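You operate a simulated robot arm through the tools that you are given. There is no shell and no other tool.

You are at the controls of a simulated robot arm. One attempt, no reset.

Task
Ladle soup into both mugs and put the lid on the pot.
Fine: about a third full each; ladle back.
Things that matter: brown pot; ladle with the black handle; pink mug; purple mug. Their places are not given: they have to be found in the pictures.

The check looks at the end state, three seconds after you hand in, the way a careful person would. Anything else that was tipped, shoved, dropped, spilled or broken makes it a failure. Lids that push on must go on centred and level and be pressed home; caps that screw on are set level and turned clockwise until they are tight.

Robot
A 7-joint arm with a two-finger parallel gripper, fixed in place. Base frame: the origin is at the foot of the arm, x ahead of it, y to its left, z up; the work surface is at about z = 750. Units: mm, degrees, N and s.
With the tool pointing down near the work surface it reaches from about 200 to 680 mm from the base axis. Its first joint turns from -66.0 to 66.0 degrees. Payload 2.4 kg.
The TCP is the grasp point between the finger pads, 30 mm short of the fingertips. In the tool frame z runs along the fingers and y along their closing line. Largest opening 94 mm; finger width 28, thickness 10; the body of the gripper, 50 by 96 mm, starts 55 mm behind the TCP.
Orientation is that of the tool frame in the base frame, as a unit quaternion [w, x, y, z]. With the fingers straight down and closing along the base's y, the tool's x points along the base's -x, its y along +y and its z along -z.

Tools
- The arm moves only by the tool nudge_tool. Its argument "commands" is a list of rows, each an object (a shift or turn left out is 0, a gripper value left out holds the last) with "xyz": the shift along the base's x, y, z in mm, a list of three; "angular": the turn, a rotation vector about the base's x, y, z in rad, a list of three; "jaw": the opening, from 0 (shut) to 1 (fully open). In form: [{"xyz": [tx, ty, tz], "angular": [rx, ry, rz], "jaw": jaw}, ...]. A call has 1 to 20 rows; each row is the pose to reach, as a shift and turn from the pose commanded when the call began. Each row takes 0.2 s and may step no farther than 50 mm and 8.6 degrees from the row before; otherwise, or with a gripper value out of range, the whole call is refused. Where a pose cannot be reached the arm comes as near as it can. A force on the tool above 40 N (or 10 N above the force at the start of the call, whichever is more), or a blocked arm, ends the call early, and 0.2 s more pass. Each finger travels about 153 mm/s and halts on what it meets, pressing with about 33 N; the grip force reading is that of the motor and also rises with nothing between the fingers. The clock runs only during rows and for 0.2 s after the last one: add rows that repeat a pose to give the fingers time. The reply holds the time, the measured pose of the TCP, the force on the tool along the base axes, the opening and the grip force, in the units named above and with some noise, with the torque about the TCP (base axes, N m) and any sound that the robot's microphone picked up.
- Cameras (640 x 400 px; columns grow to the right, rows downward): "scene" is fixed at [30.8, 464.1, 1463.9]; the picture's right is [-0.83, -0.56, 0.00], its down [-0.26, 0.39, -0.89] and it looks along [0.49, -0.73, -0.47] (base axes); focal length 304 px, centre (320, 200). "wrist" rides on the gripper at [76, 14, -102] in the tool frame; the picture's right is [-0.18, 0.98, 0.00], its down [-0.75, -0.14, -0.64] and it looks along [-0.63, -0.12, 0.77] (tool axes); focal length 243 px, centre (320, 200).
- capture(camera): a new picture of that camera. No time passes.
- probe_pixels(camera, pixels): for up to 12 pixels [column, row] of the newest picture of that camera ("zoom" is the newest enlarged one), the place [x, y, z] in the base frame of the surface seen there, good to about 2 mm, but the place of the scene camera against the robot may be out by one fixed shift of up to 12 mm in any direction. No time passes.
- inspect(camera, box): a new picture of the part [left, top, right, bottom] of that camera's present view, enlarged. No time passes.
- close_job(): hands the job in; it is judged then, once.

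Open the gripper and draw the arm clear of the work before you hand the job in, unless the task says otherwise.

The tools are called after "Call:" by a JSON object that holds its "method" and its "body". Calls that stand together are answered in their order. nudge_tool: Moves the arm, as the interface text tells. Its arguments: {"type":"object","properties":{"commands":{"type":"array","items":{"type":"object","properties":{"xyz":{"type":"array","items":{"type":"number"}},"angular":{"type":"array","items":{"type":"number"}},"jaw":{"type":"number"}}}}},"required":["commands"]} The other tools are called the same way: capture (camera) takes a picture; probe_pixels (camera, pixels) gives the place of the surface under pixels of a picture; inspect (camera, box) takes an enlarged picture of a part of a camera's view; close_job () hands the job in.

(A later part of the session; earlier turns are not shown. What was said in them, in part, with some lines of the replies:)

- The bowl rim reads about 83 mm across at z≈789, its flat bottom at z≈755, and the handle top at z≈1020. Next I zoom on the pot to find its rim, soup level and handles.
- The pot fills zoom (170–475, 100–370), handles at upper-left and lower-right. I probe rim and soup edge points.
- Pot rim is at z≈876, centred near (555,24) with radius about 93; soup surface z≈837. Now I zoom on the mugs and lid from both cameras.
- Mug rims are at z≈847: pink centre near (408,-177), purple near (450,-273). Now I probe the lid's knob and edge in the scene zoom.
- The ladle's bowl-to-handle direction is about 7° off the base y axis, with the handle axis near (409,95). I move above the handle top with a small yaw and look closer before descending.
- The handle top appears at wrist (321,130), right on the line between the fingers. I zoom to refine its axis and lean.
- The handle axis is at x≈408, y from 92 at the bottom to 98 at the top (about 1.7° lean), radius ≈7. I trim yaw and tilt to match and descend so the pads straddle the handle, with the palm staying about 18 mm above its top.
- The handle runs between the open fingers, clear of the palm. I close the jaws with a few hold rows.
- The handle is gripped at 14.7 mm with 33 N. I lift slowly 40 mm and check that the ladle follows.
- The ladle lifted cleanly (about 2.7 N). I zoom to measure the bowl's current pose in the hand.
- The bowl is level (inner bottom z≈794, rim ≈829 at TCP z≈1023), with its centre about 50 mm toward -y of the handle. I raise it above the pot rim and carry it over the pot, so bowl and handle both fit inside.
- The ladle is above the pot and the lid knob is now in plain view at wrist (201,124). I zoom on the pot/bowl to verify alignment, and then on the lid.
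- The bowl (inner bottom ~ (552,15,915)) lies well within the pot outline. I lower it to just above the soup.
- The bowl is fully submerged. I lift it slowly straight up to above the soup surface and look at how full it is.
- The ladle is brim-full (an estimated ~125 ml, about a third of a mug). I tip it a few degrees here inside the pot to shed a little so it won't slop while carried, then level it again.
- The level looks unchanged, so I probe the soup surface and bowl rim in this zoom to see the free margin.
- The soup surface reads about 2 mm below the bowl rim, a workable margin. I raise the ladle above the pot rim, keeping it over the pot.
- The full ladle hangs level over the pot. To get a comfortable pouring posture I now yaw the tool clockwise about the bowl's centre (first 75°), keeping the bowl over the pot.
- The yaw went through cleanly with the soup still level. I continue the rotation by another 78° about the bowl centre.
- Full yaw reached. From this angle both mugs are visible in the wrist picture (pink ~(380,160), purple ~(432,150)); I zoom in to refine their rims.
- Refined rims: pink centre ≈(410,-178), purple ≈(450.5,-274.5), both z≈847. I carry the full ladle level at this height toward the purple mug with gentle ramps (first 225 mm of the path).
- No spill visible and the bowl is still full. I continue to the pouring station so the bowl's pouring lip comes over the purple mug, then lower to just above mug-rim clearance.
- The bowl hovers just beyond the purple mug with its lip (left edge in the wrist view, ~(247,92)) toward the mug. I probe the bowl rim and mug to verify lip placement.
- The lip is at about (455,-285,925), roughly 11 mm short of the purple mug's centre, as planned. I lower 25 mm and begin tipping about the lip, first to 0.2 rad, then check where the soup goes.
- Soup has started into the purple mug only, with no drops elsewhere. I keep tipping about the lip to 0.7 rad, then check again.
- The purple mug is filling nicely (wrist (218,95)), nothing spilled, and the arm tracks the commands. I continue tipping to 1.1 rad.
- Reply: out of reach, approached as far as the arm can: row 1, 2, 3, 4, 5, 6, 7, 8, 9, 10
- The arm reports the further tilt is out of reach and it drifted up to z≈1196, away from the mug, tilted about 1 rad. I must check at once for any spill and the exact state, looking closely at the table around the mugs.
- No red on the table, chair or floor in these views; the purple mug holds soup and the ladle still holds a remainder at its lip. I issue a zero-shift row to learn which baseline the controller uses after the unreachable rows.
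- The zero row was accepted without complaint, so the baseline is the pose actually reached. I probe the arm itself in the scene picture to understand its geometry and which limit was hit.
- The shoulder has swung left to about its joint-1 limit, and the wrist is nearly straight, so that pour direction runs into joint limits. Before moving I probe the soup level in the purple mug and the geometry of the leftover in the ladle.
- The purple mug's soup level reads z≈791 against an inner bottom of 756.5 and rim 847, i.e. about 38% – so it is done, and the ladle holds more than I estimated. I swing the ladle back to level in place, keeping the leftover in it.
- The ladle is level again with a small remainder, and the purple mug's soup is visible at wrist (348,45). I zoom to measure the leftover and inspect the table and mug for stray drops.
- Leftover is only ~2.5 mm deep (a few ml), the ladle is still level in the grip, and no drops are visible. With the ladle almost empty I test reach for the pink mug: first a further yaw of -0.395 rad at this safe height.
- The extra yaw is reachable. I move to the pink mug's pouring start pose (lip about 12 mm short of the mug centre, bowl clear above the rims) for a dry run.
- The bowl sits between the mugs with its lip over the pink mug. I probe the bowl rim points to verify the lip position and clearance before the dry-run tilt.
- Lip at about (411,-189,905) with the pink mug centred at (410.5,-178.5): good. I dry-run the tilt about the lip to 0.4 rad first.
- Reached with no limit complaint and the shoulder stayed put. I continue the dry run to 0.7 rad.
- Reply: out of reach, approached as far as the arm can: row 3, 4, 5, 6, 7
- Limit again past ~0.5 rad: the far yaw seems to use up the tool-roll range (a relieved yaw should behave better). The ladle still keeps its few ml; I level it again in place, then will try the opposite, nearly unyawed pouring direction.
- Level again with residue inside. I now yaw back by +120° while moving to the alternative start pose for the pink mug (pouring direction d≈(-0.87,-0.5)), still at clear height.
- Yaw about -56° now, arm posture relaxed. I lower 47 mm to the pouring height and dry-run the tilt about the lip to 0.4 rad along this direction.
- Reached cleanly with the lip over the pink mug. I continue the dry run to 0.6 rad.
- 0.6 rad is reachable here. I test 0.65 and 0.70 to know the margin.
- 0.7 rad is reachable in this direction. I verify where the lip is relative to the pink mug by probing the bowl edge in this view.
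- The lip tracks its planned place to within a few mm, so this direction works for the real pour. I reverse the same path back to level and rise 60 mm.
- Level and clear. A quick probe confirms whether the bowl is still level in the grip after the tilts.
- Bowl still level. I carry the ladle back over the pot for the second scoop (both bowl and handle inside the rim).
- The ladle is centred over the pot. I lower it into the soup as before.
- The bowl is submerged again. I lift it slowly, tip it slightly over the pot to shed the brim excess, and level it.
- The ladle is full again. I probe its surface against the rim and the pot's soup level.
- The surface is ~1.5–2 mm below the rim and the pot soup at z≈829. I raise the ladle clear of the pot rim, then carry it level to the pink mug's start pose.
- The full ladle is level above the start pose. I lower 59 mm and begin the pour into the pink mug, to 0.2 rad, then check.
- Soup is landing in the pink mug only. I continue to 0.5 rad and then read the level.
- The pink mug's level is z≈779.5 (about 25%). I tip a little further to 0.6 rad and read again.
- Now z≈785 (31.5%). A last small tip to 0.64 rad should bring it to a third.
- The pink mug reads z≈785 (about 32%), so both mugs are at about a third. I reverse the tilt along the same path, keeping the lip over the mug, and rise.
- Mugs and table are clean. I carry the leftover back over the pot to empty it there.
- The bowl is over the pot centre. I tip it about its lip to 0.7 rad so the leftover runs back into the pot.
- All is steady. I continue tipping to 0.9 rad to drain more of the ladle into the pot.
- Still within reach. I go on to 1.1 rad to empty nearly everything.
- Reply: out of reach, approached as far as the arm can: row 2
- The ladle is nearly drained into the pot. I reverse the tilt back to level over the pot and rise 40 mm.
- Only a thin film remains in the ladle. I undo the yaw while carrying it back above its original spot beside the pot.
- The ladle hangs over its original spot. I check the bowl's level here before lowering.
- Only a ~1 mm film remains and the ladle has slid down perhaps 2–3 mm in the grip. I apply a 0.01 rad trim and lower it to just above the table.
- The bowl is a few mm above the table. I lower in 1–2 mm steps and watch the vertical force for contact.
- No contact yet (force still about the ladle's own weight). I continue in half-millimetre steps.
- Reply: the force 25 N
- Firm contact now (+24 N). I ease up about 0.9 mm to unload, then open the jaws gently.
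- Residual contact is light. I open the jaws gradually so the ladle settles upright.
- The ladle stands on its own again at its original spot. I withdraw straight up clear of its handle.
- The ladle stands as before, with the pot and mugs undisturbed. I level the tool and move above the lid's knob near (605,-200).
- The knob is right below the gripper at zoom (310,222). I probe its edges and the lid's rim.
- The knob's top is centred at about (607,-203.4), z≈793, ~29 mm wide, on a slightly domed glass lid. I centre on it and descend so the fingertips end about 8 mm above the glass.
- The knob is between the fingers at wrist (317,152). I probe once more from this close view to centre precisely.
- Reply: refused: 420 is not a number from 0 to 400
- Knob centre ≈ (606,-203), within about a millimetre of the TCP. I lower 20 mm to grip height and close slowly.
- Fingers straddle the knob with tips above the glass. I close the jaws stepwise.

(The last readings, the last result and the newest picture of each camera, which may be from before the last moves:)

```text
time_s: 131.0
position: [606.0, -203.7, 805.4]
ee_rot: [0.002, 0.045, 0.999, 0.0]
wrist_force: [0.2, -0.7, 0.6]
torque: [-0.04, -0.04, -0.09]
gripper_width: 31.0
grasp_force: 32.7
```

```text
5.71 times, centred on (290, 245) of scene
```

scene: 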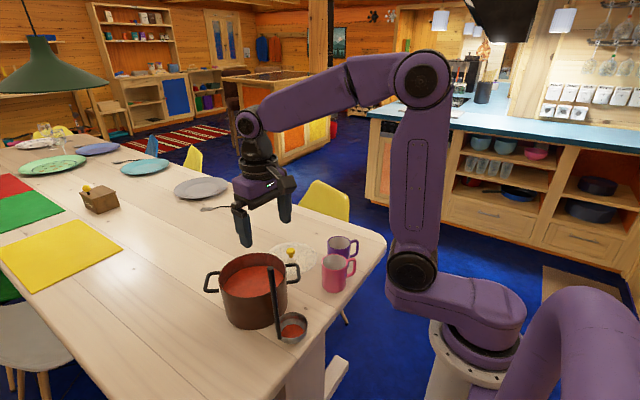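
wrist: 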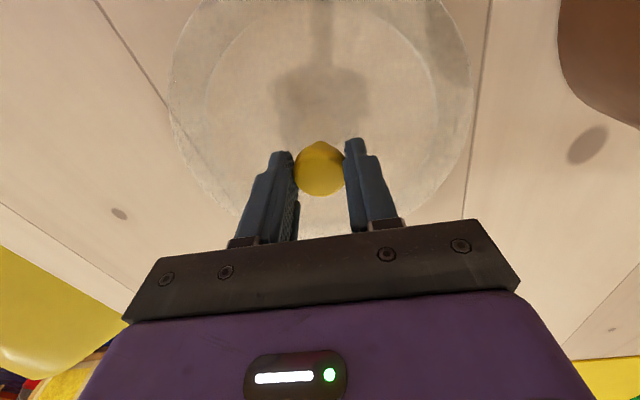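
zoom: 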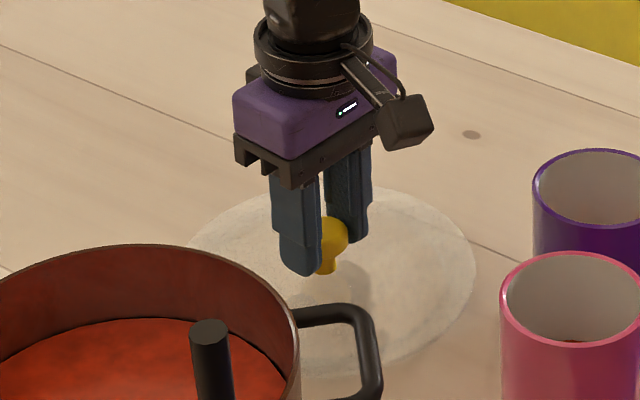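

The knob is gripped at 31 mm with 33 N. I lift slowly and check the lid comes up level.

Call:
{"method": "nudge_tool", "body": {"commands": [{"xyz": [0, 0, 3]}, {"xyz": [0, 0, 8]}, {"xyz": [0, 0, 15]}, {"xyz": [0, 0, 24]}, {"xyz": [0, 0, 32]}, {"xyz": [0, 0, 40]}, {"xyz": [0, 0, 40]}]}}

Call:
{"method": "capture", "body": {"camera": "wrist"}}

Call:
{"method": "inspect", "body": {"camera": "scene", "box": [240, 190, 350, 290]}}

```text
time_s: 132.6
position: [606.6, -202.9, 843.9]
ee_rot: [0.0, 0.045, 0.999, 0.0]
wrist_force: [-0.2, -0.2, -3.1]
torque: [-0.05, -0.02, -0.02]
gripper_width: 31.4
grasp_force: 32.9
```

```text
taken
```

wrist: 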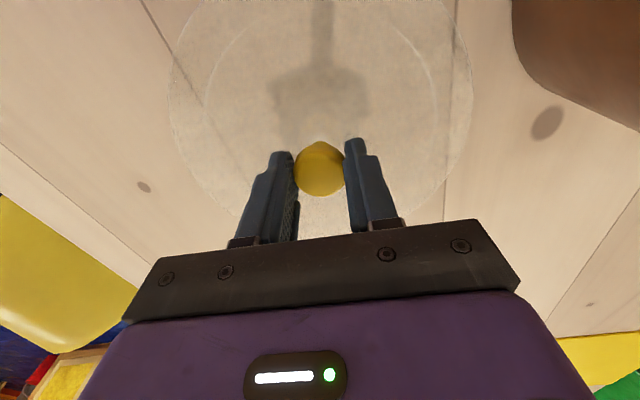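

```text
4.00 times, centred on (295, 240) of scene
```

zoom: 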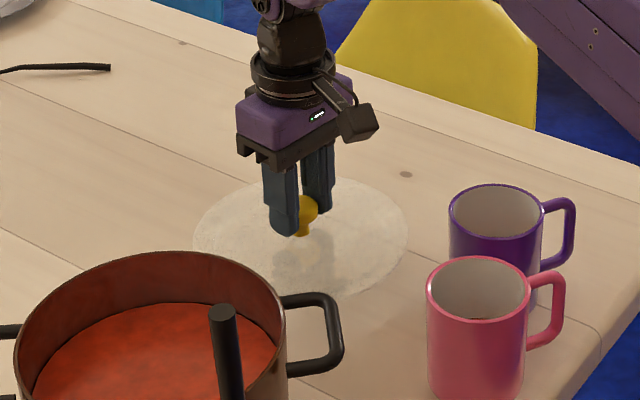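

The lid hangs level (3 N) and follows the gripper. I raise it well above the pot rim height.

Call:
{"method": "nudge_tool", "body": {"commands": [{"xyz": [0, 0, 10]}, {"xyz": [0, 0, 25]}, {"xyz": [0, 0, 40]}, {"xyz": [0, 0, 55]}, {"xyz": [0, 0, 70]}, {"xyz": [0, 0, 85]}, {"xyz": [0, 0, 100]}, {"xyz": [0, 0, 112]}, {"xyz": [0, 0, 118]}, {"xyz": [0, 0, 118]}]}}

Call:
{"method": "capture", "body": {"camera": "wrist"}}

Call:
{"method": "inspect", "body": {"camera": "scene", "box": [200, 180, 340, 340]}}

```text
time_s: 134.8
position: [604.9, -202.5, 963.3]
ee_rot: [0.0, 0.045, 0.999, 0.0]
wrist_force: [-0.1, 0.0, -2.2]
torque: [0.01, 0.01, 0.0]
gripper_width: 31.3
grasp_force: 33.1
```

```text
taken
```

wrist: 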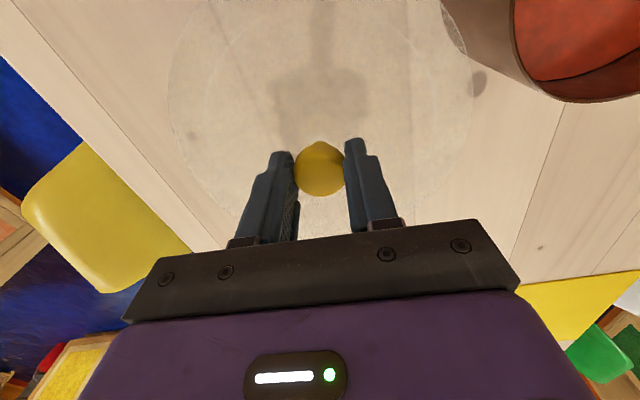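

```text
2.50 times, centred on (270, 260) of scene
```

zoom: 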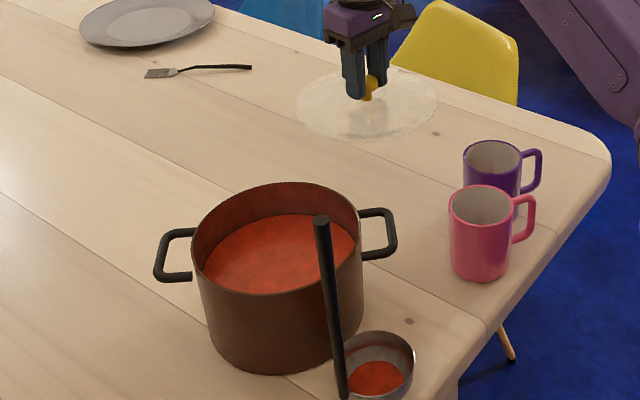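

The lid is at height and the scene camera now sees the whole pot rim. I zoom on the rim and probe many points to fit the pot's centre.

Call:
{"method": "inspect", "body": {"camera": "scene", "box": [235, 245, 305, 305]}}

Call:
{"method": "inspect", "body": {"camera": "scene", "box": [205, 245, 305, 305]}}

```text
6.67 times, centred on (270, 275) of scene
```

zoom: 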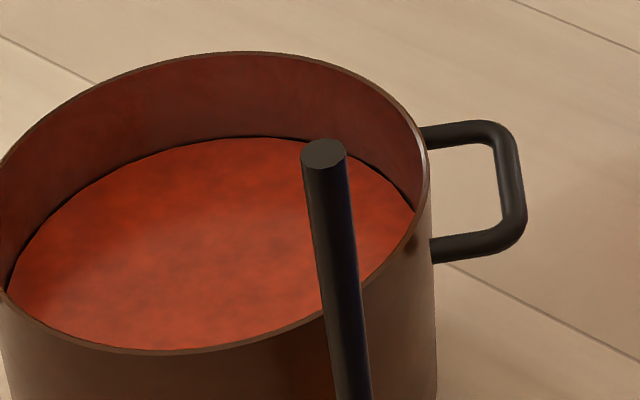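

```text
6.40 times, centred on (255, 275) of scene
```

zoom: 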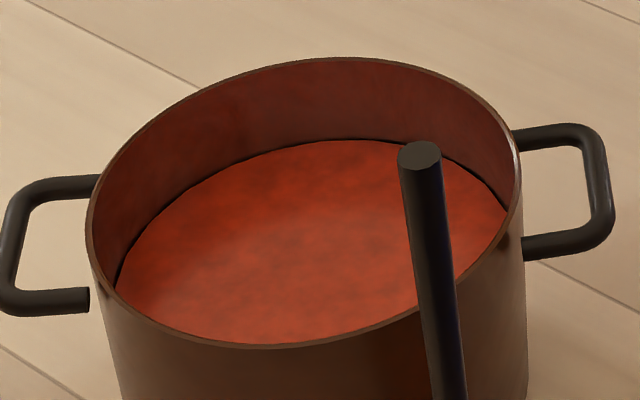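

I probe rim-band points all round in this zoom.

Call:
{"method": "probe_pixels", "body": {"camera": "zoom", "pixels": [[250, 347], [180, 333], [130, 302], [350, 334], [390, 320], [98, 250], [340, 59], [240, 74], [165, 113], [440, 74], [490, 107], [519, 175]]}}

Call:
{"method": "probe_pixels", "body": {"camera": "zoom", "pixels": [[300, 344], [215, 342], [155, 320], [90, 215], [110, 165], [200, 92], [290, 63], [390, 61], [470, 90], [508, 130], [500, 240], [470, 272]]}}

```text
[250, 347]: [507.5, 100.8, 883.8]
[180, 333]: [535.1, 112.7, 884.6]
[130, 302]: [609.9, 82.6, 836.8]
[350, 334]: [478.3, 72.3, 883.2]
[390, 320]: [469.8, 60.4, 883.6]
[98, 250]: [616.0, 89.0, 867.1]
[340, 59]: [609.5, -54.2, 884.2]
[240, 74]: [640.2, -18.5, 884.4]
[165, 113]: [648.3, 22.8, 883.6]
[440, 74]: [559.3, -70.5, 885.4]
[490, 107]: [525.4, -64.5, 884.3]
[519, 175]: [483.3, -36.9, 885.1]
```

```text
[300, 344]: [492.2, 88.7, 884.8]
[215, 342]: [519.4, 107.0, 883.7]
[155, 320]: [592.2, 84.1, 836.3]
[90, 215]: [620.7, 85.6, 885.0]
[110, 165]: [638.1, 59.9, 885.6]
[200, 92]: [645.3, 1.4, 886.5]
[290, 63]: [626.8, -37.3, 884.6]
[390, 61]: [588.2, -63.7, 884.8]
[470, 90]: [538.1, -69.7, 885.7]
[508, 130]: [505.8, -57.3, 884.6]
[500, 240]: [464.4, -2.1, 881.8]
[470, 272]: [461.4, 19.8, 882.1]
```

The rim fits a circle centred at (555,21) in the scene frame, radius ~92.5; the scene-to-base offset seems about (-2.5,-1). I move the lid part of the way toward the pot to measure the pot with the wrist camera too.

Call:
{"method": "nudge_tool", "body": {"commands": [{"xyz": [-4, 8, 0]}, {"xyz": [-11, 24, 0]}, {"xyz": [-20, 42, 0]}, {"xyz": [-29, 60, 0]}, {"xyz": [-38, 78, 0]}, {"xyz": [-45, 92, 0]}, {"xyz": [-49, 100, 0]}, {"xyz": [-49, 100, 0]}]}}

Call:
{"method": "capture", "body": {"camera": "wrist"}}

```text
time_s: 136.6
position: [556.5, -103.7, 961.0]
ee_rot: [0.0, 0.045, 0.999, 0.001]
wrist_force: [0.2, -1.0, -3.1]
torque: [0.03, -0.02, 0.03]
gripper_width: 31.3
grasp_force: 33.1
```

```text
taken
```

wrist: 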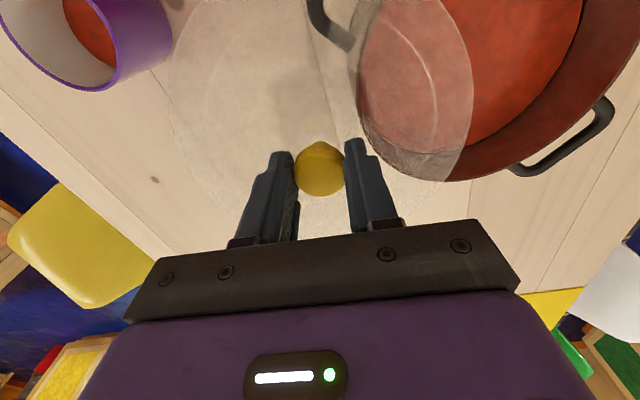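

The pot rim is partly visible at right. I zoom and probe rim points here.

Call:
{"method": "inspect", "body": {"camera": "wrist", "box": [340, 0, 640, 190]}}

```text
2.11 times, centred on (490, 95) of wrist
```

zoom: 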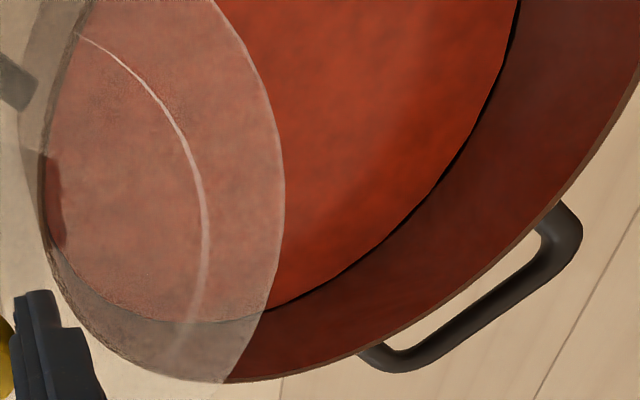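

Call:
{"method": "probe_pixels", "body": {"camera": "zoom", "pixels": [[630, 92], [598, 146], [553, 202], [500, 259], [440, 307], [380, 343], [320, 366], [260, 379], [150, 365], [90, 327], [55, 265], [44, 200]]}}

Call:
{"method": "probe_pixels", "body": {"camera": "zoom", "pixels": [[637, 78], [615, 119], [575, 176], [527, 232], [470, 285], [410, 327], [350, 356], [290, 374], [235, 381], [285, 200], [270, 110], [265, 300]]}}

```text
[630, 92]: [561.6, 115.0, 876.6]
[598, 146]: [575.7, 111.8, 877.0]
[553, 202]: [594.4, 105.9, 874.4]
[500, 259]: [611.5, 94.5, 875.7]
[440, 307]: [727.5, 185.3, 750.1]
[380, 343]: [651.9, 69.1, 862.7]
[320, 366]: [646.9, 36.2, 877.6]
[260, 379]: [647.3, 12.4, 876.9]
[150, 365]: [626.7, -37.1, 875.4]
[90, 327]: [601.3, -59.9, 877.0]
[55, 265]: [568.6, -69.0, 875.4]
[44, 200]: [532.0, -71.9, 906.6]
```

```text
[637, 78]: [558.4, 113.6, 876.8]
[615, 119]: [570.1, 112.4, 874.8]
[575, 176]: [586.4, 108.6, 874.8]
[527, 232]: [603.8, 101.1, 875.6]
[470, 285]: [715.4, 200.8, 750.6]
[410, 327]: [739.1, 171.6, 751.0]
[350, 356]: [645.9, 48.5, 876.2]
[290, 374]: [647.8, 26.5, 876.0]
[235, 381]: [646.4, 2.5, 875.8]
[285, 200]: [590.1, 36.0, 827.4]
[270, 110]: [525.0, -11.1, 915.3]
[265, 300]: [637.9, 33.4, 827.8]
```

The wrist data fits the pot rim very well: centre (556,22), radius 92, z≈876. Now I probe the lid's edge in the hand to check it is centred on the gripper and level.

Call:
{"method": "probe_pixels", "body": {"camera": "zoom", "pixels": [[266, 95], [274, 130], [279, 165], [281, 200], [279, 235], [272, 270], [262, 300], [250, 330], [232, 370], [240, 50], [225, 20], [205, 230]]}}

Call:
{"method": "inspect", "body": {"camera": "wrist", "box": [150, 0, 350, 160]}}

```text
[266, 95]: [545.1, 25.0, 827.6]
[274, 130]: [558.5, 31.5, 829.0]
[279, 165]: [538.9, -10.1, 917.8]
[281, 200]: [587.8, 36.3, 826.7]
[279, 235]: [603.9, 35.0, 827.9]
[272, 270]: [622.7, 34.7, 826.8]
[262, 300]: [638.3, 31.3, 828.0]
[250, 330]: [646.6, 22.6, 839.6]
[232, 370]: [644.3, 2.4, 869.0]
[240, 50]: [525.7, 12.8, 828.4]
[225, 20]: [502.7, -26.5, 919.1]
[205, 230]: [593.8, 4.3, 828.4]
```

```text
2.50 times, centred on (250, 80) of wrist
```

zoom: 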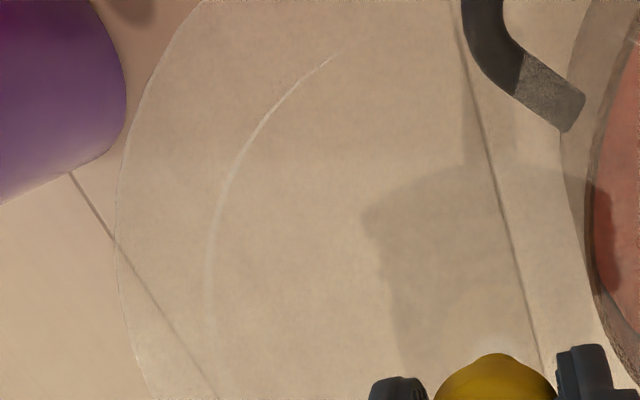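

The lid edge reads radius ~96 at z≈917, i.e. about 44 mm below the TCP. I look at the lid's profile from the scene camera.

Call:
{"method": "inspect", "body": {"camera": "scene", "box": [235, 185, 335, 265]}}

```text
5.00 times, centred on (285, 225) of scene
```

zoom: 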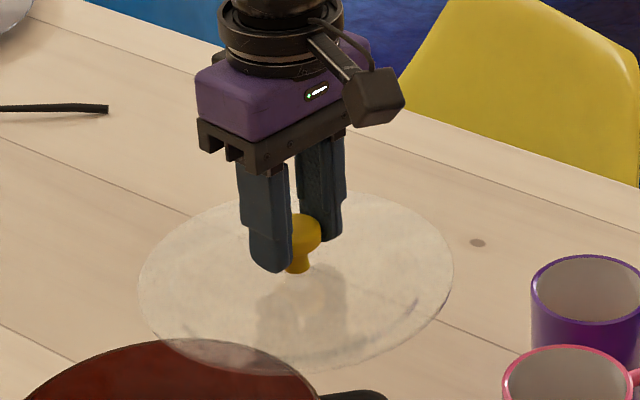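

The lid looks flat and symmetric. I sample points along its left edge in the wrist view for level.

Call:
{"method": "inspect", "body": {"camera": "wrist", "box": [150, 0, 350, 160]}}

Call:
{"method": "probe_pixels", "body": {"camera": "zoom", "pixels": [[116, 230], [117, 230], [118, 232], [124, 160], [125, 150], [150, 85], [165, 58], [180, 35], [125, 310], [138, 360], [148, 390], [117, 260]]}}

Call:
{"method": "probe_pixels", "body": {"camera": "zoom", "pixels": [[210, 250], [212, 220], [225, 180], [245, 145], [265, 115], [300, 85], [330, 60], [208, 290], [250, 300], [300, 250], [540, 380], [350, 300]]}}

```text
2.50 times, centred on (250, 80) of wrist
```

zoom: 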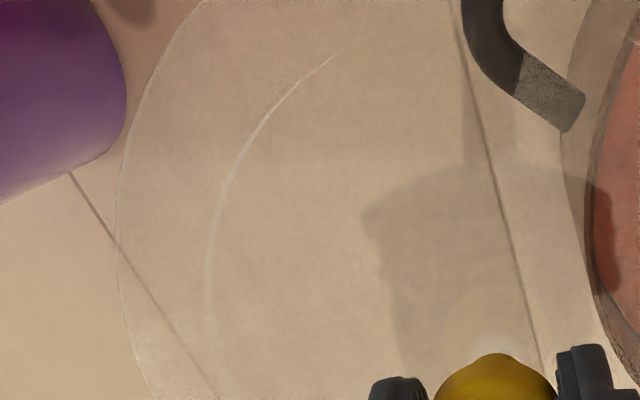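

```text
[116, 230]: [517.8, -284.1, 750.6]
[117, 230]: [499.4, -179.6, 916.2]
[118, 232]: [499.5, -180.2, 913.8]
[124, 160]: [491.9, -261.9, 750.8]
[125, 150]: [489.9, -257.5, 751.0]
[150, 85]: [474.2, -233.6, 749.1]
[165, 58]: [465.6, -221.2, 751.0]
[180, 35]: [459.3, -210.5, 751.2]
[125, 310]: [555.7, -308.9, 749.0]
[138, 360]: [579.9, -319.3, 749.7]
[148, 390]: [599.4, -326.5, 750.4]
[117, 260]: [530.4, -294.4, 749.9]
```

```text
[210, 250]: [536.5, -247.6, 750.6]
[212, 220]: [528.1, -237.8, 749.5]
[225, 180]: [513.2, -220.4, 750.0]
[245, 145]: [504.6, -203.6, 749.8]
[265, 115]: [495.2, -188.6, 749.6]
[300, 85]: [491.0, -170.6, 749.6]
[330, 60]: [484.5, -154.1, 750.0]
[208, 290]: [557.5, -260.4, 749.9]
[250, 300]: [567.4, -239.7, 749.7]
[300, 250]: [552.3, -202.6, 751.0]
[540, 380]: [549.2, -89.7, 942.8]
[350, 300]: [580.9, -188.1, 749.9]
```

Edge samples on both sides agree (z≈915–917), so the lid is level and concentric with the gripper within ~1 mm. I carry it over the pot centre (556,22).

Call:
{"method": "nudge_tool", "body": {"commands": [{"xyz": [0, 5, 0]}, {"xyz": [0, 17, 0]}, {"xyz": [-0.3, 33, 0]}, {"xyz": [-0.3, 50, 0]}, {"xyz": [-0.3, 67, 0]}, {"xyz": [-0.6, 84, 0]}, {"xyz": [-0.6, 101, 0]}, {"xyz": [-0.6, 115, 0]}, {"xyz": [-0.6, 123, 0]}, {"xyz": [-0.6, 125.3, 0]}, {"xyz": [-0.6, 125.3, 0]}, {"xyz": [-0.6, 125.3, 0]}]}}

Call:
{"method": "capture", "body": {"camera": "wrist"}}

Call:
{"method": "inspect", "body": {"camera": "scene", "box": [190, 180, 330, 345]}}

```text
time_s: 139.2
position: [556.4, 23.7, 962.1]
ee_rot: [0.001, 0.045, 0.999, 0.0]
wrist_force: [-0.8, -0.7, -3.9]
torque: [0.0, -0.02, 0.01]
gripper_width: 30.9
grasp_force: 33.3
```

```text
taken
```

wrist: 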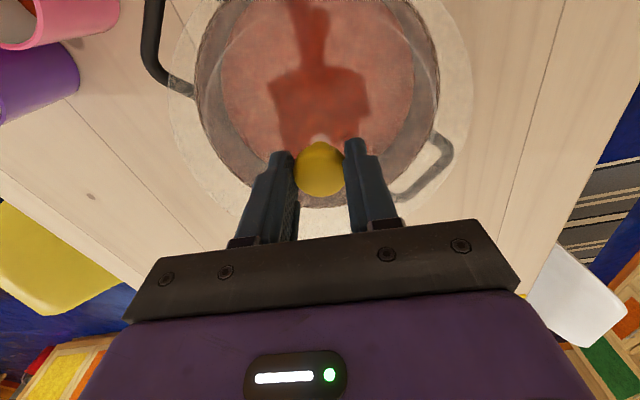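

```text
2.42 times, centred on (260, 262) of scene
```

zoom: 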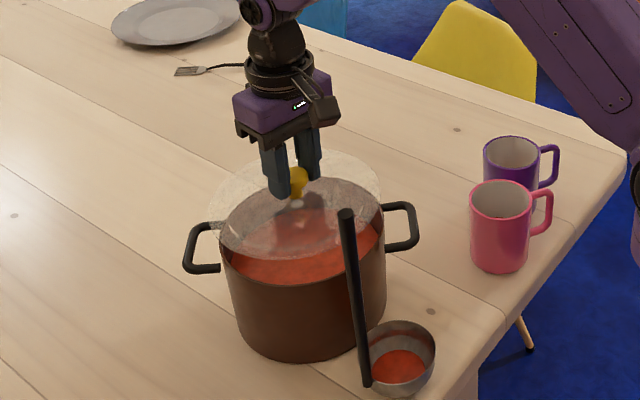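

The lid is over the pot, and I can see the pot rim through the glass. I zoom to re-verify the pot centre from this pose before lowering.

Call:
{"method": "inspect", "body": {"camera": "wrist", "box": [160, 0, 490, 220]}}

```text
1.82 times, centred on (325, 110) of wrist
```

zoom: 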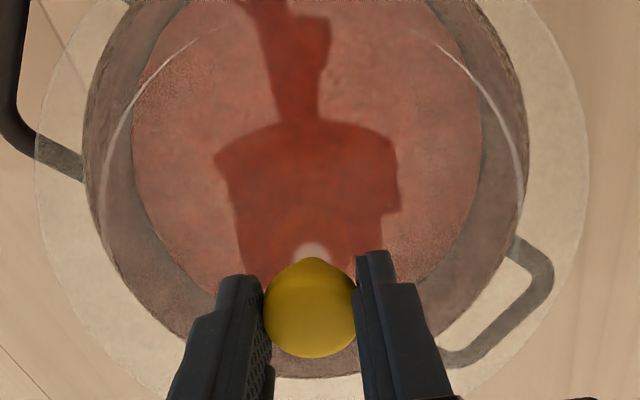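

Call:
{"method": "probe_pixels", "body": {"camera": "zoom", "pixels": [[86, 170], [98, 100], [108, 235], [143, 296], [523, 140], [522, 190], [503, 70], [507, 242], [466, 315], [300, 375], [330, 375], [118, 60]]}}

Call:
{"method": "probe_pixels", "body": {"camera": "zoom", "pixels": [[88, 190], [92, 120], [120, 260], [165, 320], [525, 165], [514, 100], [516, 220], [490, 280], [440, 345], [350, 372], [205, 348], [486, 30]]}}

```text
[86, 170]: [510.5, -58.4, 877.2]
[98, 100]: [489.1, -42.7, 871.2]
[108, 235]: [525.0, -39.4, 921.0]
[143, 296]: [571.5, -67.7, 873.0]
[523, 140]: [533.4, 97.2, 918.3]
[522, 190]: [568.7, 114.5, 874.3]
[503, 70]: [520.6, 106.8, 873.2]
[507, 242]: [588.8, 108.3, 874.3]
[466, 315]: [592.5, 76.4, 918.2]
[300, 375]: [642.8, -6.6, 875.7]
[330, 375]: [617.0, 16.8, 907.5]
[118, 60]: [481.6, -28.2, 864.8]
```

```text
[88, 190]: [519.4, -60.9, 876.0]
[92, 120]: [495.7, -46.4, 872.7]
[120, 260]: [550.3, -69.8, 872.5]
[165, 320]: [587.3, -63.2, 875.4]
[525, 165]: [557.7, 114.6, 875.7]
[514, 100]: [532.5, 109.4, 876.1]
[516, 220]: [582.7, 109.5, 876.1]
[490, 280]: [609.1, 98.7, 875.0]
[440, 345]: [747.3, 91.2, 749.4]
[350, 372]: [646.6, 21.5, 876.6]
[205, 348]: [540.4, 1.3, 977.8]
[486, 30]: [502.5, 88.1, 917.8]
```

The pot centre from here is again (556,22.5). I take two more position readings to average out noise before the final alignment.

Call:
{"method": "nudge_tool", "body": {"commands": [{"xyz": [0, 0, 0]}]}}

Call:
{"method": "nudge_tool", "body": {"commands": [{"xyz": [0, 0, 0]}]}}

Call:
{"method": "nudge_tool", "body": {"commands": [{"xyz": [0, 0, 0]}]}}

Call:
{"method": "inspect", "body": {"camera": "scene", "box": [210, 215, 310, 305]}}

```text
time_s: 139.6
position: [557.1, 23.3, 962.1]
ee_rot: [0.001, 0.045, 0.999, 0.0]
wrist_force: [0.5, -0.1, -2.7]
torque: [0.02, 0.0, 0.03]
gripper_width: 31.1
grasp_force: 33.1
```

```text
time_s: 140.0
position: [555.7, 23.6, 962.0]
ee_rot: [0.002, 0.045, 0.999, -0.001]
wrist_force: [-0.6, -0.6, -3.2]
torque: [-0.02, 0.02, 0.03]
gripper_width: 31.1
grasp_force: 33.2
```

```text
time_s: 140.4
position: [557.0, 23.1, 961.9]
ee_rot: [0.002, 0.046, 0.999, 0.0]
wrist_force: [0.0, -0.4, -1.9]
torque: [0.01, -0.03, 0.02]
gripper_width: 30.8
grasp_force: 33.1
```

```text
4.44 times, centred on (260, 260) of scene
```

zoom: 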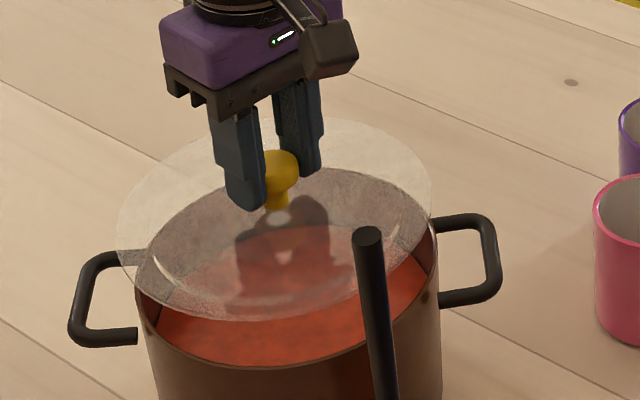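

Averaged TCP is (556.6,23.4), so I trim by (-0.5,-0.9) and lower to just above the rim.

Call:
{"method": "nudge_tool", "body": {"commands": [{"xyz": [-0.5, -0.9, -3]}, {"xyz": [-0.5, -0.9, -9]}, {"xyz": [-0.5, -0.9, -16]}, {"xyz": [-0.5, -0.9, -22]}, {"xyz": [-0.5, -0.9, -26]}, {"xyz": [-0.5, -0.9, -28]}, {"xyz": [-0.5, -0.9, -28]}]}}

Call:
{"method": "inspect", "body": {"camera": "scene", "box": [210, 225, 310, 305]}}

Call:
{"method": "inspect", "body": {"camera": "wrist", "box": [160, 0, 490, 220]}}

```text
time_s: 142.0
position: [556.2, 22.7, 934.6]
ee_rot: [0.0, 0.045, 0.999, 0.001]
wrist_force: [0.7, -0.3, -3.4]
torque: [0.0, 0.01, 0.0]
gripper_width: 31.1
grasp_force: 33.2
```

```text
5.00 times, centred on (260, 265) of scene
```

zoom: 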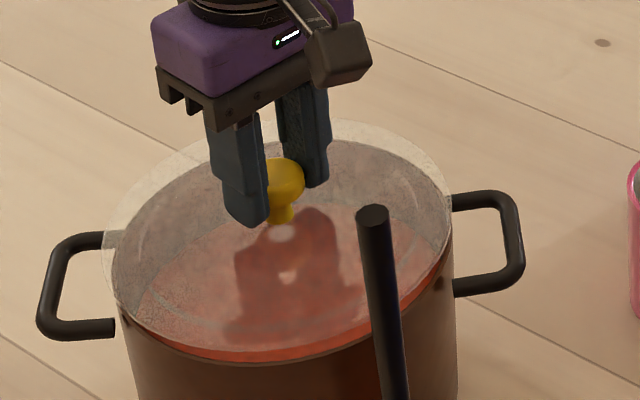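

```text
1.82 times, centred on (325, 110) of wrist
```

zoom: 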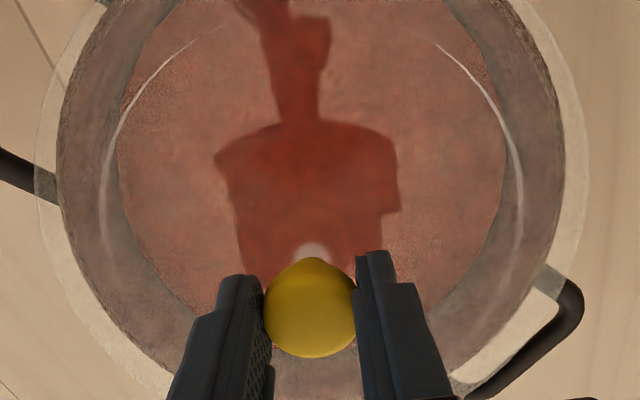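

From both views the lid's overhang is even all round (wrist zoom: 22 px left, 21 px right). I lower in small steps, watching the force.

Call:
{"method": "nudge_tool", "body": {"commands": [{"xyz": [0, 0, -1.5]}, {"xyz": [0, 0, -3]}, {"xyz": [0, 0, -3]}]}}

Call:
{"method": "nudge_tool", "body": {"commands": [{"xyz": [0, 0, -1]}, {"xyz": [0, 0, -2]}, {"xyz": [0, 0, -2]}]}}

```text
time_s: 142.8
position: [555.4, 22.8, 930.8]
ee_rot: [0.0, 0.045, 0.999, 0.0]
wrist_force: [0.0, 0.2, -3.0]
torque: [-0.01, 0.01, -0.01]
gripper_width: 31.1
grasp_force: 33.0
```

```text
time_s: 143.6
position: [555.9, 21.4, 929.5]
ee_rot: [0.001, 0.046, 0.999, 0.0]
wrist_force: [0.6, 0.7, -2.9]
torque: [-0.02, 0.01, -0.01]
gripper_width: 31.3
grasp_force: 32.9
```

No contact force yet at z≈929, so the plug seems to be entering the pot. I keep lowering millimetre by millimetre.

Call:
{"method": "nudge_tool", "body": {"commands": [{"xyz": [0, 0, -1]}, {"xyz": [0, 0, -2]}, {"xyz": [0, 0, -2]}]}}

Call:
{"method": "nudge_tool", "body": {"commands": [{"xyz": [0, 0, -1]}, {"xyz": [0, 0, -1]}]}}

```text
time_s: 144.4
position: [556.2, 21.0, 927.4]
ee_rot: [0.001, 0.046, 0.999, -0.001]
wrist_force: [0.0, 0.4, -2.3]
torque: [0.01, 0.02, 0.02]
gripper_width: 31.1
grasp_force: 33.3
```

```text
time_s: 145.0
position: [556.0, 20.7, 926.0]
ee_rot: [0.001, 0.045, 0.999, 0.0]
wrist_force: [-0.6, 0.3, -3.2]
torque: [-0.01, 0.04, 0.01]
gripper_width: 30.9
grasp_force: 33.5
```

Measured y has drifted from 22.7 to 20.7 although not commanded; forces are small. I look closely at both views before continuing.

Call:
{"method": "inspect", "body": {"camera": "scene", "box": [210, 225, 310, 305]}}

Call:
{"method": "inspect", "body": {"camera": "wrist", "box": [160, 0, 490, 220]}}

Call:
{"method": "nudge_tool", "body": {"commands": [{"xyz": [0, 0, 0]}]}}

```text
5.00 times, centred on (260, 265) of scene
```

zoom: 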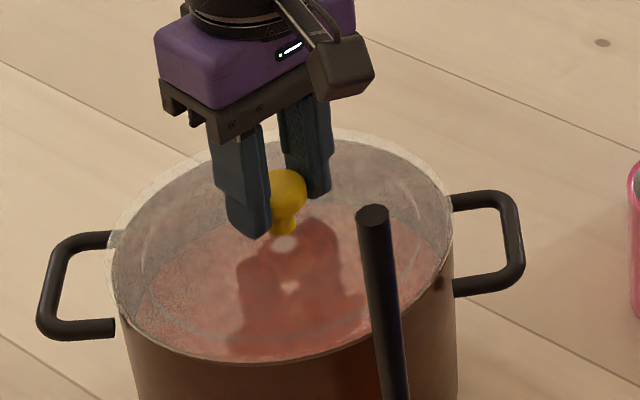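

```text
1.82 times, centred on (325, 110) of wrist
```

zoom: 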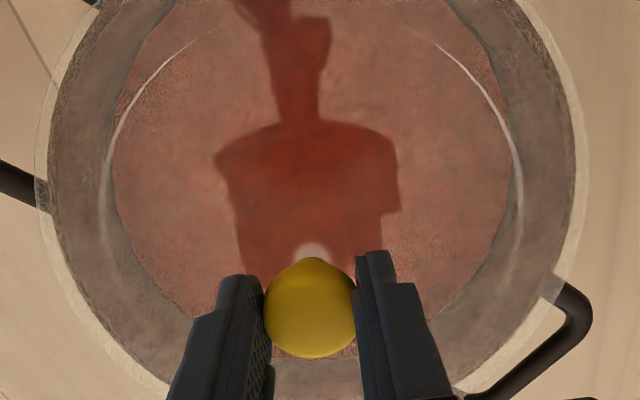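

```text
time_s: 145.4
position: [554.6, 20.8, 925.3]
ee_rot: [0.001, 0.045, 0.999, -0.001]
wrist_force: [0.4, 0.9, -3.3]
torque: [0.01, -0.02, -0.02]
gripper_width: 31.1
grasp_force: 32.7
```

The overhang is still even (12 px each side), so the lid is centred. I continue lowering until it seats.

Call:
{"method": "nudge_tool", "body": {"commands": [{"xyz": [0, 0, -1]}, {"xyz": [0, 0, -1]}]}}

Call:
{"method": "nudge_tool", "body": {"commands": [{"xyz": [0, 0, -1]}, {"xyz": [0, 0, -1]}]}}

Call:
{"method": "nudge_tool", "body": {"commands": [{"xyz": [0, 0, -1]}, {"xyz": [0, 0, -1]}]}}

```text
time_s: 146.0
position: [555.6, 20.8, 925.8]
ee_rot: [0.001, 0.045, 0.999, 0.0]
wrist_force: [0.5, -0.4, -3.0]
torque: [0.01, -0.01, -0.03]
gripper_width: 30.9
grasp_force: 32.7
```

```text
time_s: 146.6
position: [555.8, 21.6, 923.8]
ee_rot: [0.001, 0.045, 0.999, 0.0]
wrist_force: [-0.2, -0.3, -2.3]
torque: [0.02, 0.01, 0.01]
gripper_width: 30.9
grasp_force: 33.1
```

```text
time_s: 147.2
position: [554.8, 21.9, 923.3]
ee_rot: [0.0, 0.045, 0.999, 0.0]
wrist_force: [-2.4, 1.6, 6.7]
torque: [0.07, 0.38, -0.12]
gripper_width: 30.9
grasp_force: 33.0
```

Contact begins at z≈923 (+6.7 N), matching the disc resting on the rim. I press a little further to seat it home.

Call:
{"method": "nudge_tool", "body": {"commands": [{"xyz": [0, 0, -0.7]}, {"xyz": [0, 0, -1.2]}, {"xyz": [0, 0, -1.2]}]}}

Call:
{"method": "inspect", "body": {"camera": "scene", "box": [210, 225, 310, 305]}}

Call:
{"method": "inspect", "body": {"camera": "wrist", "box": [160, 0, 490, 220]}}

```text
time_s: 148.0
position: [556.5, 22.0, 921.6]
ee_rot: [0.002, 0.046, 0.999, 0.0]
wrist_force: [-6.3, 3.8, 20.7]
torque: [0.06, 0.07, -0.12]
gripper_width: 30.8
grasp_force: 33.1
```

```text
5.00 times, centred on (260, 265) of scene
```

zoom: 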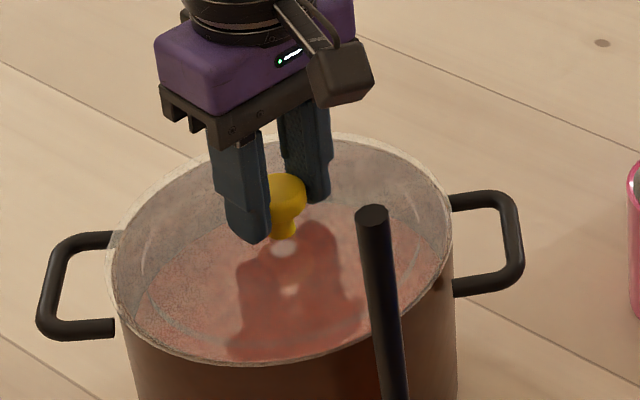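

```text
1.82 times, centred on (325, 110) of wrist
```

zoom: 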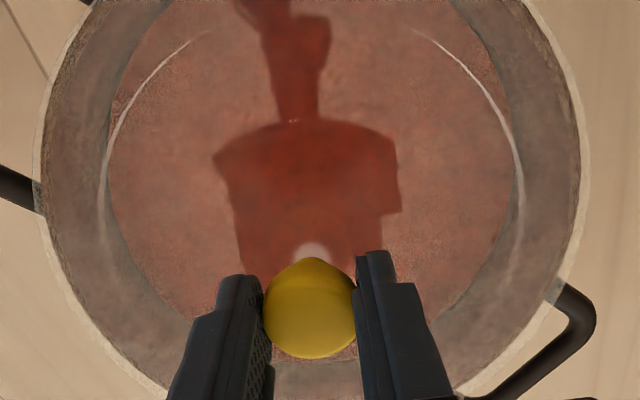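

The lid is bearing on the rim (20 N) with an even margin around. I ease off slightly and open the jaws.

Call:
{"method": "nudge_tool", "body": {"commands": [{"xyz": [0, 0, 0.8]}, {"xyz": [0, 0, 1.0]}, {"xyz": [0, 0, 1.0]}, {"xyz": [0, 0, 1.0], "jaw": 0.34}, {"xyz": [0, 0, 1.0], "jaw": 0.37}, {"xyz": [0, 0, 1.0], "jaw": 0.42}, {"xyz": [0, 0, 1.0], "jaw": 0.55}, {"xyz": [0, 0, 1.0], "jaw": 0.75}, {"xyz": [0, 0, 1.0], "jaw": 0.75}]}}

Call:
{"method": "capture", "body": {"camera": "wrist"}}

Call:
{"method": "inspect", "body": {"camera": "scene", "box": [210, 225, 310, 305]}}

```text
time_s: 150.0
position: [555.7, 21.2, 925.0]
ee_rot: [0.0, 0.045, 0.999, 0.0]
wrist_force: [0.0, -1.3, 1.1]
torque: [0.03, -0.01, -0.01]
gripper_width: 70.6
grasp_force: 0.1
```

```text
taken
```

wrist: 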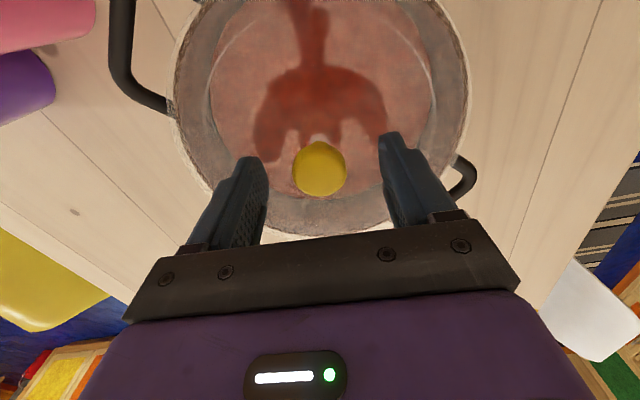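

```text
5.00 times, centred on (260, 265) of scene
```

zoom: 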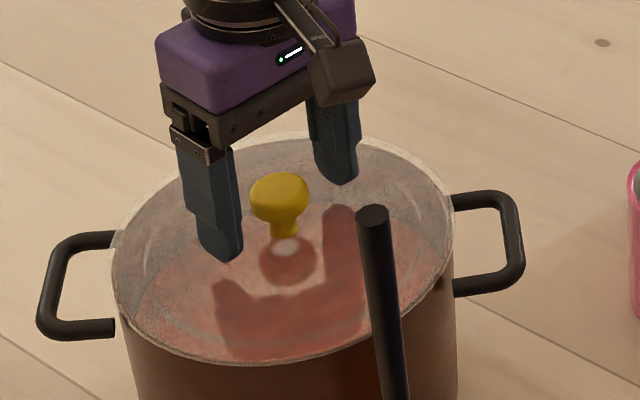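

The lid sits on the pot. I rise above the knob and look from there at the lid's centring and level.

Call:
{"method": "nudge_tool", "body": {"commands": [{"xyz": [0, 0, 4], "jaw": 0.9}, {"xyz": [0, 0, 15], "jaw": 1}, {"xyz": [0, 0, 35], "jaw": 1}, {"xyz": [0, 0, 60], "jaw": 1}, {"xyz": [0, 0, 85], "jaw": 1}, {"xyz": [0, 0, 100], "jaw": 1}, {"xyz": [0, 0, 100], "jaw": 1}]}}

Call:
{"method": "inspect", "body": {"camera": "wrist", "box": [190, 0, 450, 170]}}

Call:
{"method": "inspect", "body": {"camera": "scene", "box": [210, 235, 310, 315]}}

```text
time_s: 151.6
position: [555.5, 22.0, 1022.2]
ee_rot: [0.001, 0.046, 0.999, 0.001]
wrist_force: [0.6, -0.9, -0.2]
torque: [0.01, -0.05, 0.02]
gripper_width: 93.7
grasp_force: 0.1
```

```text
2.35 times, centred on (320, 85) of wrist
```

zoom: 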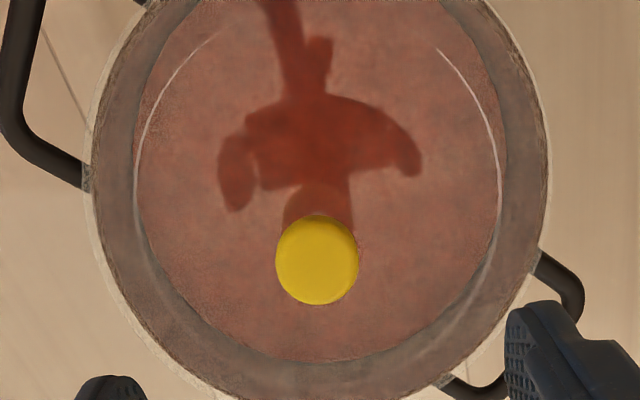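

```text
5.00 times, centred on (260, 275) of scene
```

zoom: 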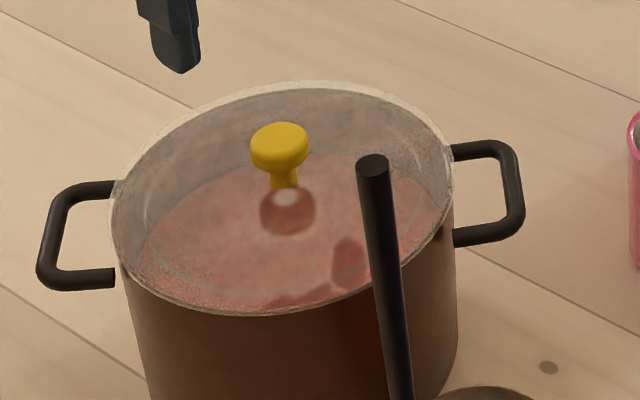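

The lid looks concentric. I probe the knob's top across its width and the lid edge to check it's level and at seating height.

Call:
{"method": "inspect", "body": {"camera": "wrist", "box": [190, 0, 450, 170]}}

Call:
{"method": "probe_pixels", "body": {"camera": "zoom", "pixels": [[317, 258], [280, 258], [354, 258], [317, 225], [317, 300], [92, 190], [94, 220], [110, 265], [549, 190], [545, 120], [541, 240], [470, 355]]}}

Call:
{"method": "probe_pixels", "body": {"camera": "zoom", "pixels": [[548, 160], [550, 175], [547, 205], [535, 260], [93, 170], [96, 130], [105, 90], [125, 300], [150, 335], [185, 370], [540, 95], [525, 60]]}}

```text
2.35 times, centred on (320, 85) of wrist
```

zoom: 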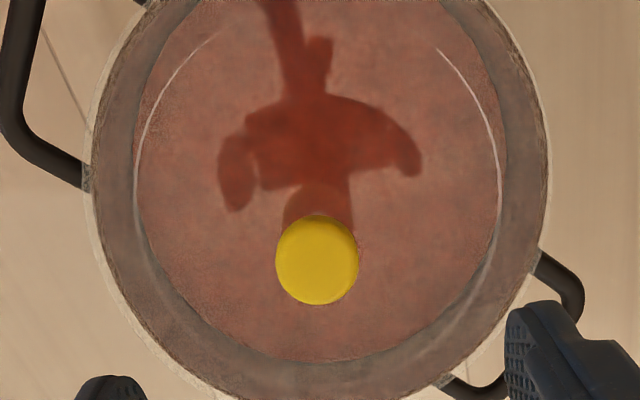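

```text
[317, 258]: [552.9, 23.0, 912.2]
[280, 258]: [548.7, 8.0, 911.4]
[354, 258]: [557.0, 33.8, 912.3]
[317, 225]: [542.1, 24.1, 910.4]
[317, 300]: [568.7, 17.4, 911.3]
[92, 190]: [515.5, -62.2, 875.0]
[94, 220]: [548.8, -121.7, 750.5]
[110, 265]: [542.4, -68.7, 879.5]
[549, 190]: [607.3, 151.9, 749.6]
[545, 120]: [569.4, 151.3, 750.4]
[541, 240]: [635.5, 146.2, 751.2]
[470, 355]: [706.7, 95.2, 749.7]
```

```text
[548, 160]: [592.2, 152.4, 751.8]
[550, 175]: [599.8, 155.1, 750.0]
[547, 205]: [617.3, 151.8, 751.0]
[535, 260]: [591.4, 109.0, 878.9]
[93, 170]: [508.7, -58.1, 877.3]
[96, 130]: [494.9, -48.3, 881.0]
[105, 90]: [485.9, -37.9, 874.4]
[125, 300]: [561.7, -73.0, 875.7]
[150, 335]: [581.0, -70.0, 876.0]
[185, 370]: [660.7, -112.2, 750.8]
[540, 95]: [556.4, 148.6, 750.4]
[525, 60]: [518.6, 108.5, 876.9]
```

Knob top reads 911–912 across (level), the lid edge ~879–880 just above the 876 rim, centre within ~1.5 mm of the pot's. To be sure it's pressed home, I close the jaws and come down to just above the knob.

Call:
{"method": "nudge_tool", "body": {"commands": [{"jaw": 0.6}, {"jaw": 0.2}, {"jaw": 0.0}, {"jaw": 0.0}, {"xyz": [0, -0.5, -20], "jaw": 0}, {"xyz": [0, -0.5, -40], "jaw": 0}, {"xyz": [0, -0.5, -60], "jaw": 0}, {"xyz": [0, -0.5, -70], "jaw": 0}, {"xyz": [0, -0.5, -76], "jaw": 0}, {"xyz": [0, -0.5, -76], "jaw": 0}]}}

Call:
{"method": "inspect", "body": {"camera": "scene", "box": [210, 225, 310, 305]}}

```text
time_s: 153.8
position: [554.7, 21.1, 946.6]
ee_rot: [0.0, 0.045, 0.999, 0.0]
wrist_force: [0.9, -0.1, 0.4]
torque: [-0.03, 0.02, 0.0]
gripper_width: 0.0
grasp_force: 33.1
```

```text
5.00 times, centred on (260, 265) of scene
```

zoom: 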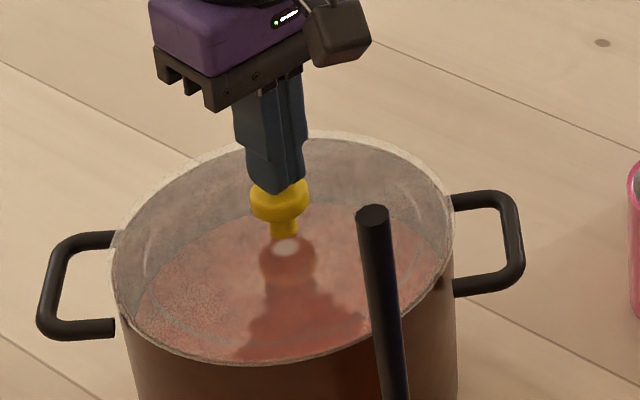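

The closed fingertips are a few mm above the knob's centre. I press down in small steps.

Call:
{"method": "nudge_tool", "body": {"commands": [{"xyz": [0, 0, -2]}, {"xyz": [0, 0, -3.5]}, {"xyz": [0, 0, -4.5]}, {"xyz": [0, 0, -4.5]}]}}

Call:
{"method": "nudge_tool", "body": {"commands": [{"xyz": [0, 0, -0.8]}, {"xyz": [0, 0, -1.2]}, {"xyz": [0, 0, -1.2]}]}}

```text
time_s: 154.8
position: [554.3, 22.0, 941.2]
ee_rot: [0.001, 0.045, 0.999, 0.0]
wrist_force: [0.6, -0.2, 1.9]
torque: [0.03, 0.04, 0.03]
gripper_width: 0.2
grasp_force: 33.2
```

```text
time_s: 155.6
position: [555.5, 20.8, 941.9]
ee_rot: [0.001, 0.046, 0.999, 0.0]
wrist_force: [-5.6, 2.5, 19.9]
torque: [0.1, 0.4, -0.02]
gripper_width: 0.0
grasp_force: 32.2
```

The knob resists firmly (20 N) with no give, so the lid is down. I press slightly harder once to be sure, then withdraw.

Call:
{"method": "nudge_tool", "body": {"commands": [{"xyz": [0, 0, -0.5]}, {"xyz": [0, 0, -0.8]}, {"xyz": [0, 0, -0.8]}]}}

Call:
{"method": "nudge_tool", "body": {"commands": [{"xyz": [0, 0, 2]}, {"xyz": [0, 0, 10]}, {"xyz": [0, 0, 30]}, {"xyz": [0, 0, 60]}, {"xyz": [0, 0, 90]}, {"xyz": [0, 0, 120]}, {"xyz": [0, 0, 150], "jaw": 0.5}, {"xyz": [0, 0, 170], "jaw": 1}, {"xyz": [0, 0, 170], "jaw": 1}]}}

Call:
{"method": "capture", "body": {"camera": "wrist"}}

Call:
{"method": "inspect", "body": {"camera": "scene", "box": [200, 220, 370, 345]}}

```text
time_s: 156.4
position: [555.6, 20.6, 942.4]
ee_rot: [0.002, 0.046, 0.999, 0.0]
wrist_force: [-9.7, 1.9, 36.5]
torque: [0.06, 0.57, 0.08]
gripper_width: 0.1
grasp_force: 32.8
```

```text
time_s: 158.4
position: [555.0, 20.7, 1111.0]
ee_rot: [0.001, 0.045, 0.999, -0.001]
wrist_force: [0.2, -1.1, 0.1]
torque: [0.01, -0.03, -0.02]
gripper_width: 94.3
grasp_force: 0.0
```

```text
taken
```

wrist: 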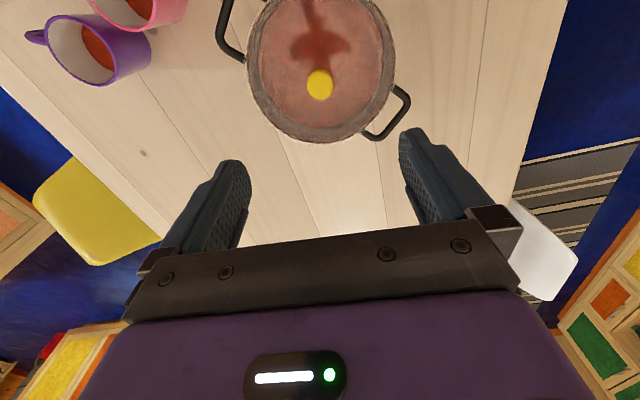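

```text
3.20 times, centred on (285, 282) of scene
```

zoom: 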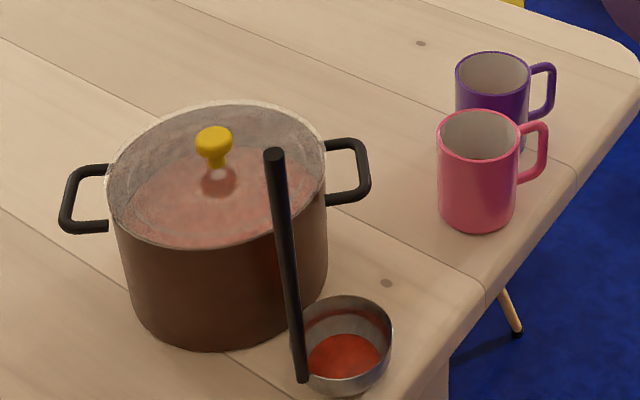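

The lid sits level and centred on the pot, the ladle stands at its place, and both mugs hold soup with a clean table. I retract the arm up and back to its starting area.

Call:
{"method": "nudge_tool", "body": {"commands": [{"xyz": [0, 0, 30]}, {"xyz": [0, 0, 70]}, {"xyz": [0, 0, 110]}, {"xyz": [0, 0, 150]}, {"xyz": [-20, 5, 175]}, {"xyz": [-60, 15, 175]}, {"xyz": [-100, 26, 175]}, {"xyz": [-140, 36, 175]}, {"xyz": [-175, 46, 175]}, {"xyz": [-193, 51, 175]}, {"xyz": [-193, 51, 175]}]}}

Call:
{"method": "capture", "body": {"camera": "scene"}}

Call:
{"method": "inspect", "body": {"camera": "wrist", "box": [120, 20, 400, 195]}}

```text
time_s: 160.8
position: [363.2, 73.3, 1285.6]
ee_rot: [0.001, 0.046, 0.999, 0.0]
wrist_force: [-0.1, 0.2, 0.2]
torque: [0.0, 0.01, 0.02]
gripper_width: 93.9
grasp_force: 0.1
```

```text
taken
```

scene: 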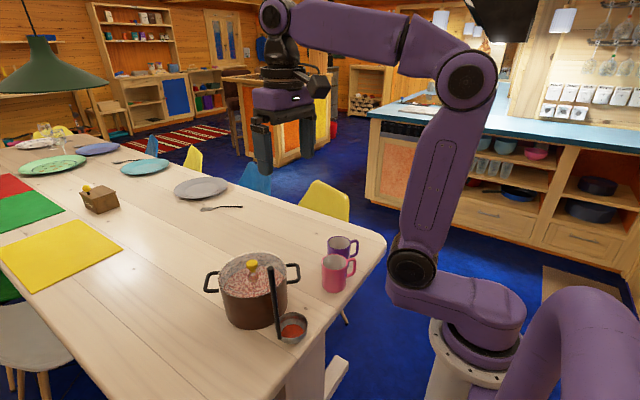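

```text
2.29 times, centred on (260, 108) of wrist
```

zoom: 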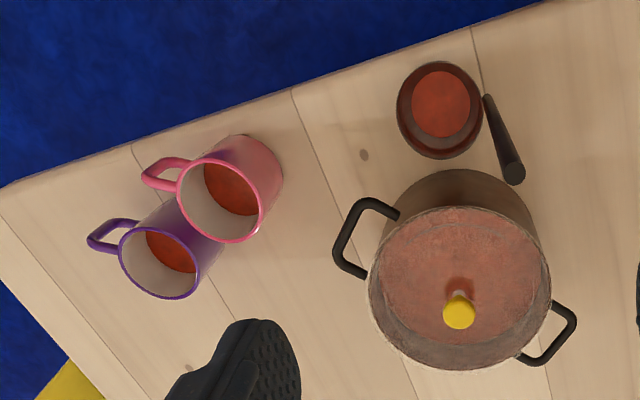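

Final check: I probe the soup levels, lid and ladle position from this view.

Call:
{"method": "probe_pixels", "body": {"camera": "zoom", "pixels": [[230, 185], [220, 180], [175, 250], [168, 245], [440, 105], [512, 173], [458, 312], [250, 140], [165, 297], [375, 280], [549, 280], [455, 210]]}}

```text
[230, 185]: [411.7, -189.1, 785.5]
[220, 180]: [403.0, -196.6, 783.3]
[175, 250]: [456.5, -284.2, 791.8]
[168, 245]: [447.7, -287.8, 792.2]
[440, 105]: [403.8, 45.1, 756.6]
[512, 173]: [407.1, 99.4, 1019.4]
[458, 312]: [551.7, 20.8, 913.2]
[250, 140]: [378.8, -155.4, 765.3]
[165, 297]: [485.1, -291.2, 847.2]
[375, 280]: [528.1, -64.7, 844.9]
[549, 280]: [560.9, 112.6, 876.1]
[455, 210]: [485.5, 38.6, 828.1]
```

Pink soup is at z≈785 (~31%) and purple at ≈792 (~39%). The ladle is back within 1–2 mm of where it started, the lid is seated and centred, and the gripper is open and clear, so I hand in the job.

Call:
{"method": "close_job", "body": {}}

```text
The job is handed in.
```

Both mugs have soup, the lid is on the pot, and the ladle is back where it started. I've handed the job in, but I haven't seen the verdict.

- **Pink mug:** about 31% full, going by the soup level I measured at the end.
- **Purple mug:** about 39% full, a bit over a third. I poured that one almost to the bottom of the ladle before measuring, so it got more than planned.
- **Ladle:** standing upright within 1–2 mm of its starting spot, with a thin film of soup left in the bowl.
- **Lid:** level, about 1.5 mm off the pot's centre, and resting on the rim. I pressed on the knob with up to about 36 N and it did not move further.

Late in the purple pour the arm hit a reach limit. It swung up and away from the mug with a little soup still in the ladle. I found no spill on the table or floor in any picture afterwards, and I tipped the leftover soup from both pours back into the pot.

The gripper is open and the arm is back near its starting pose.
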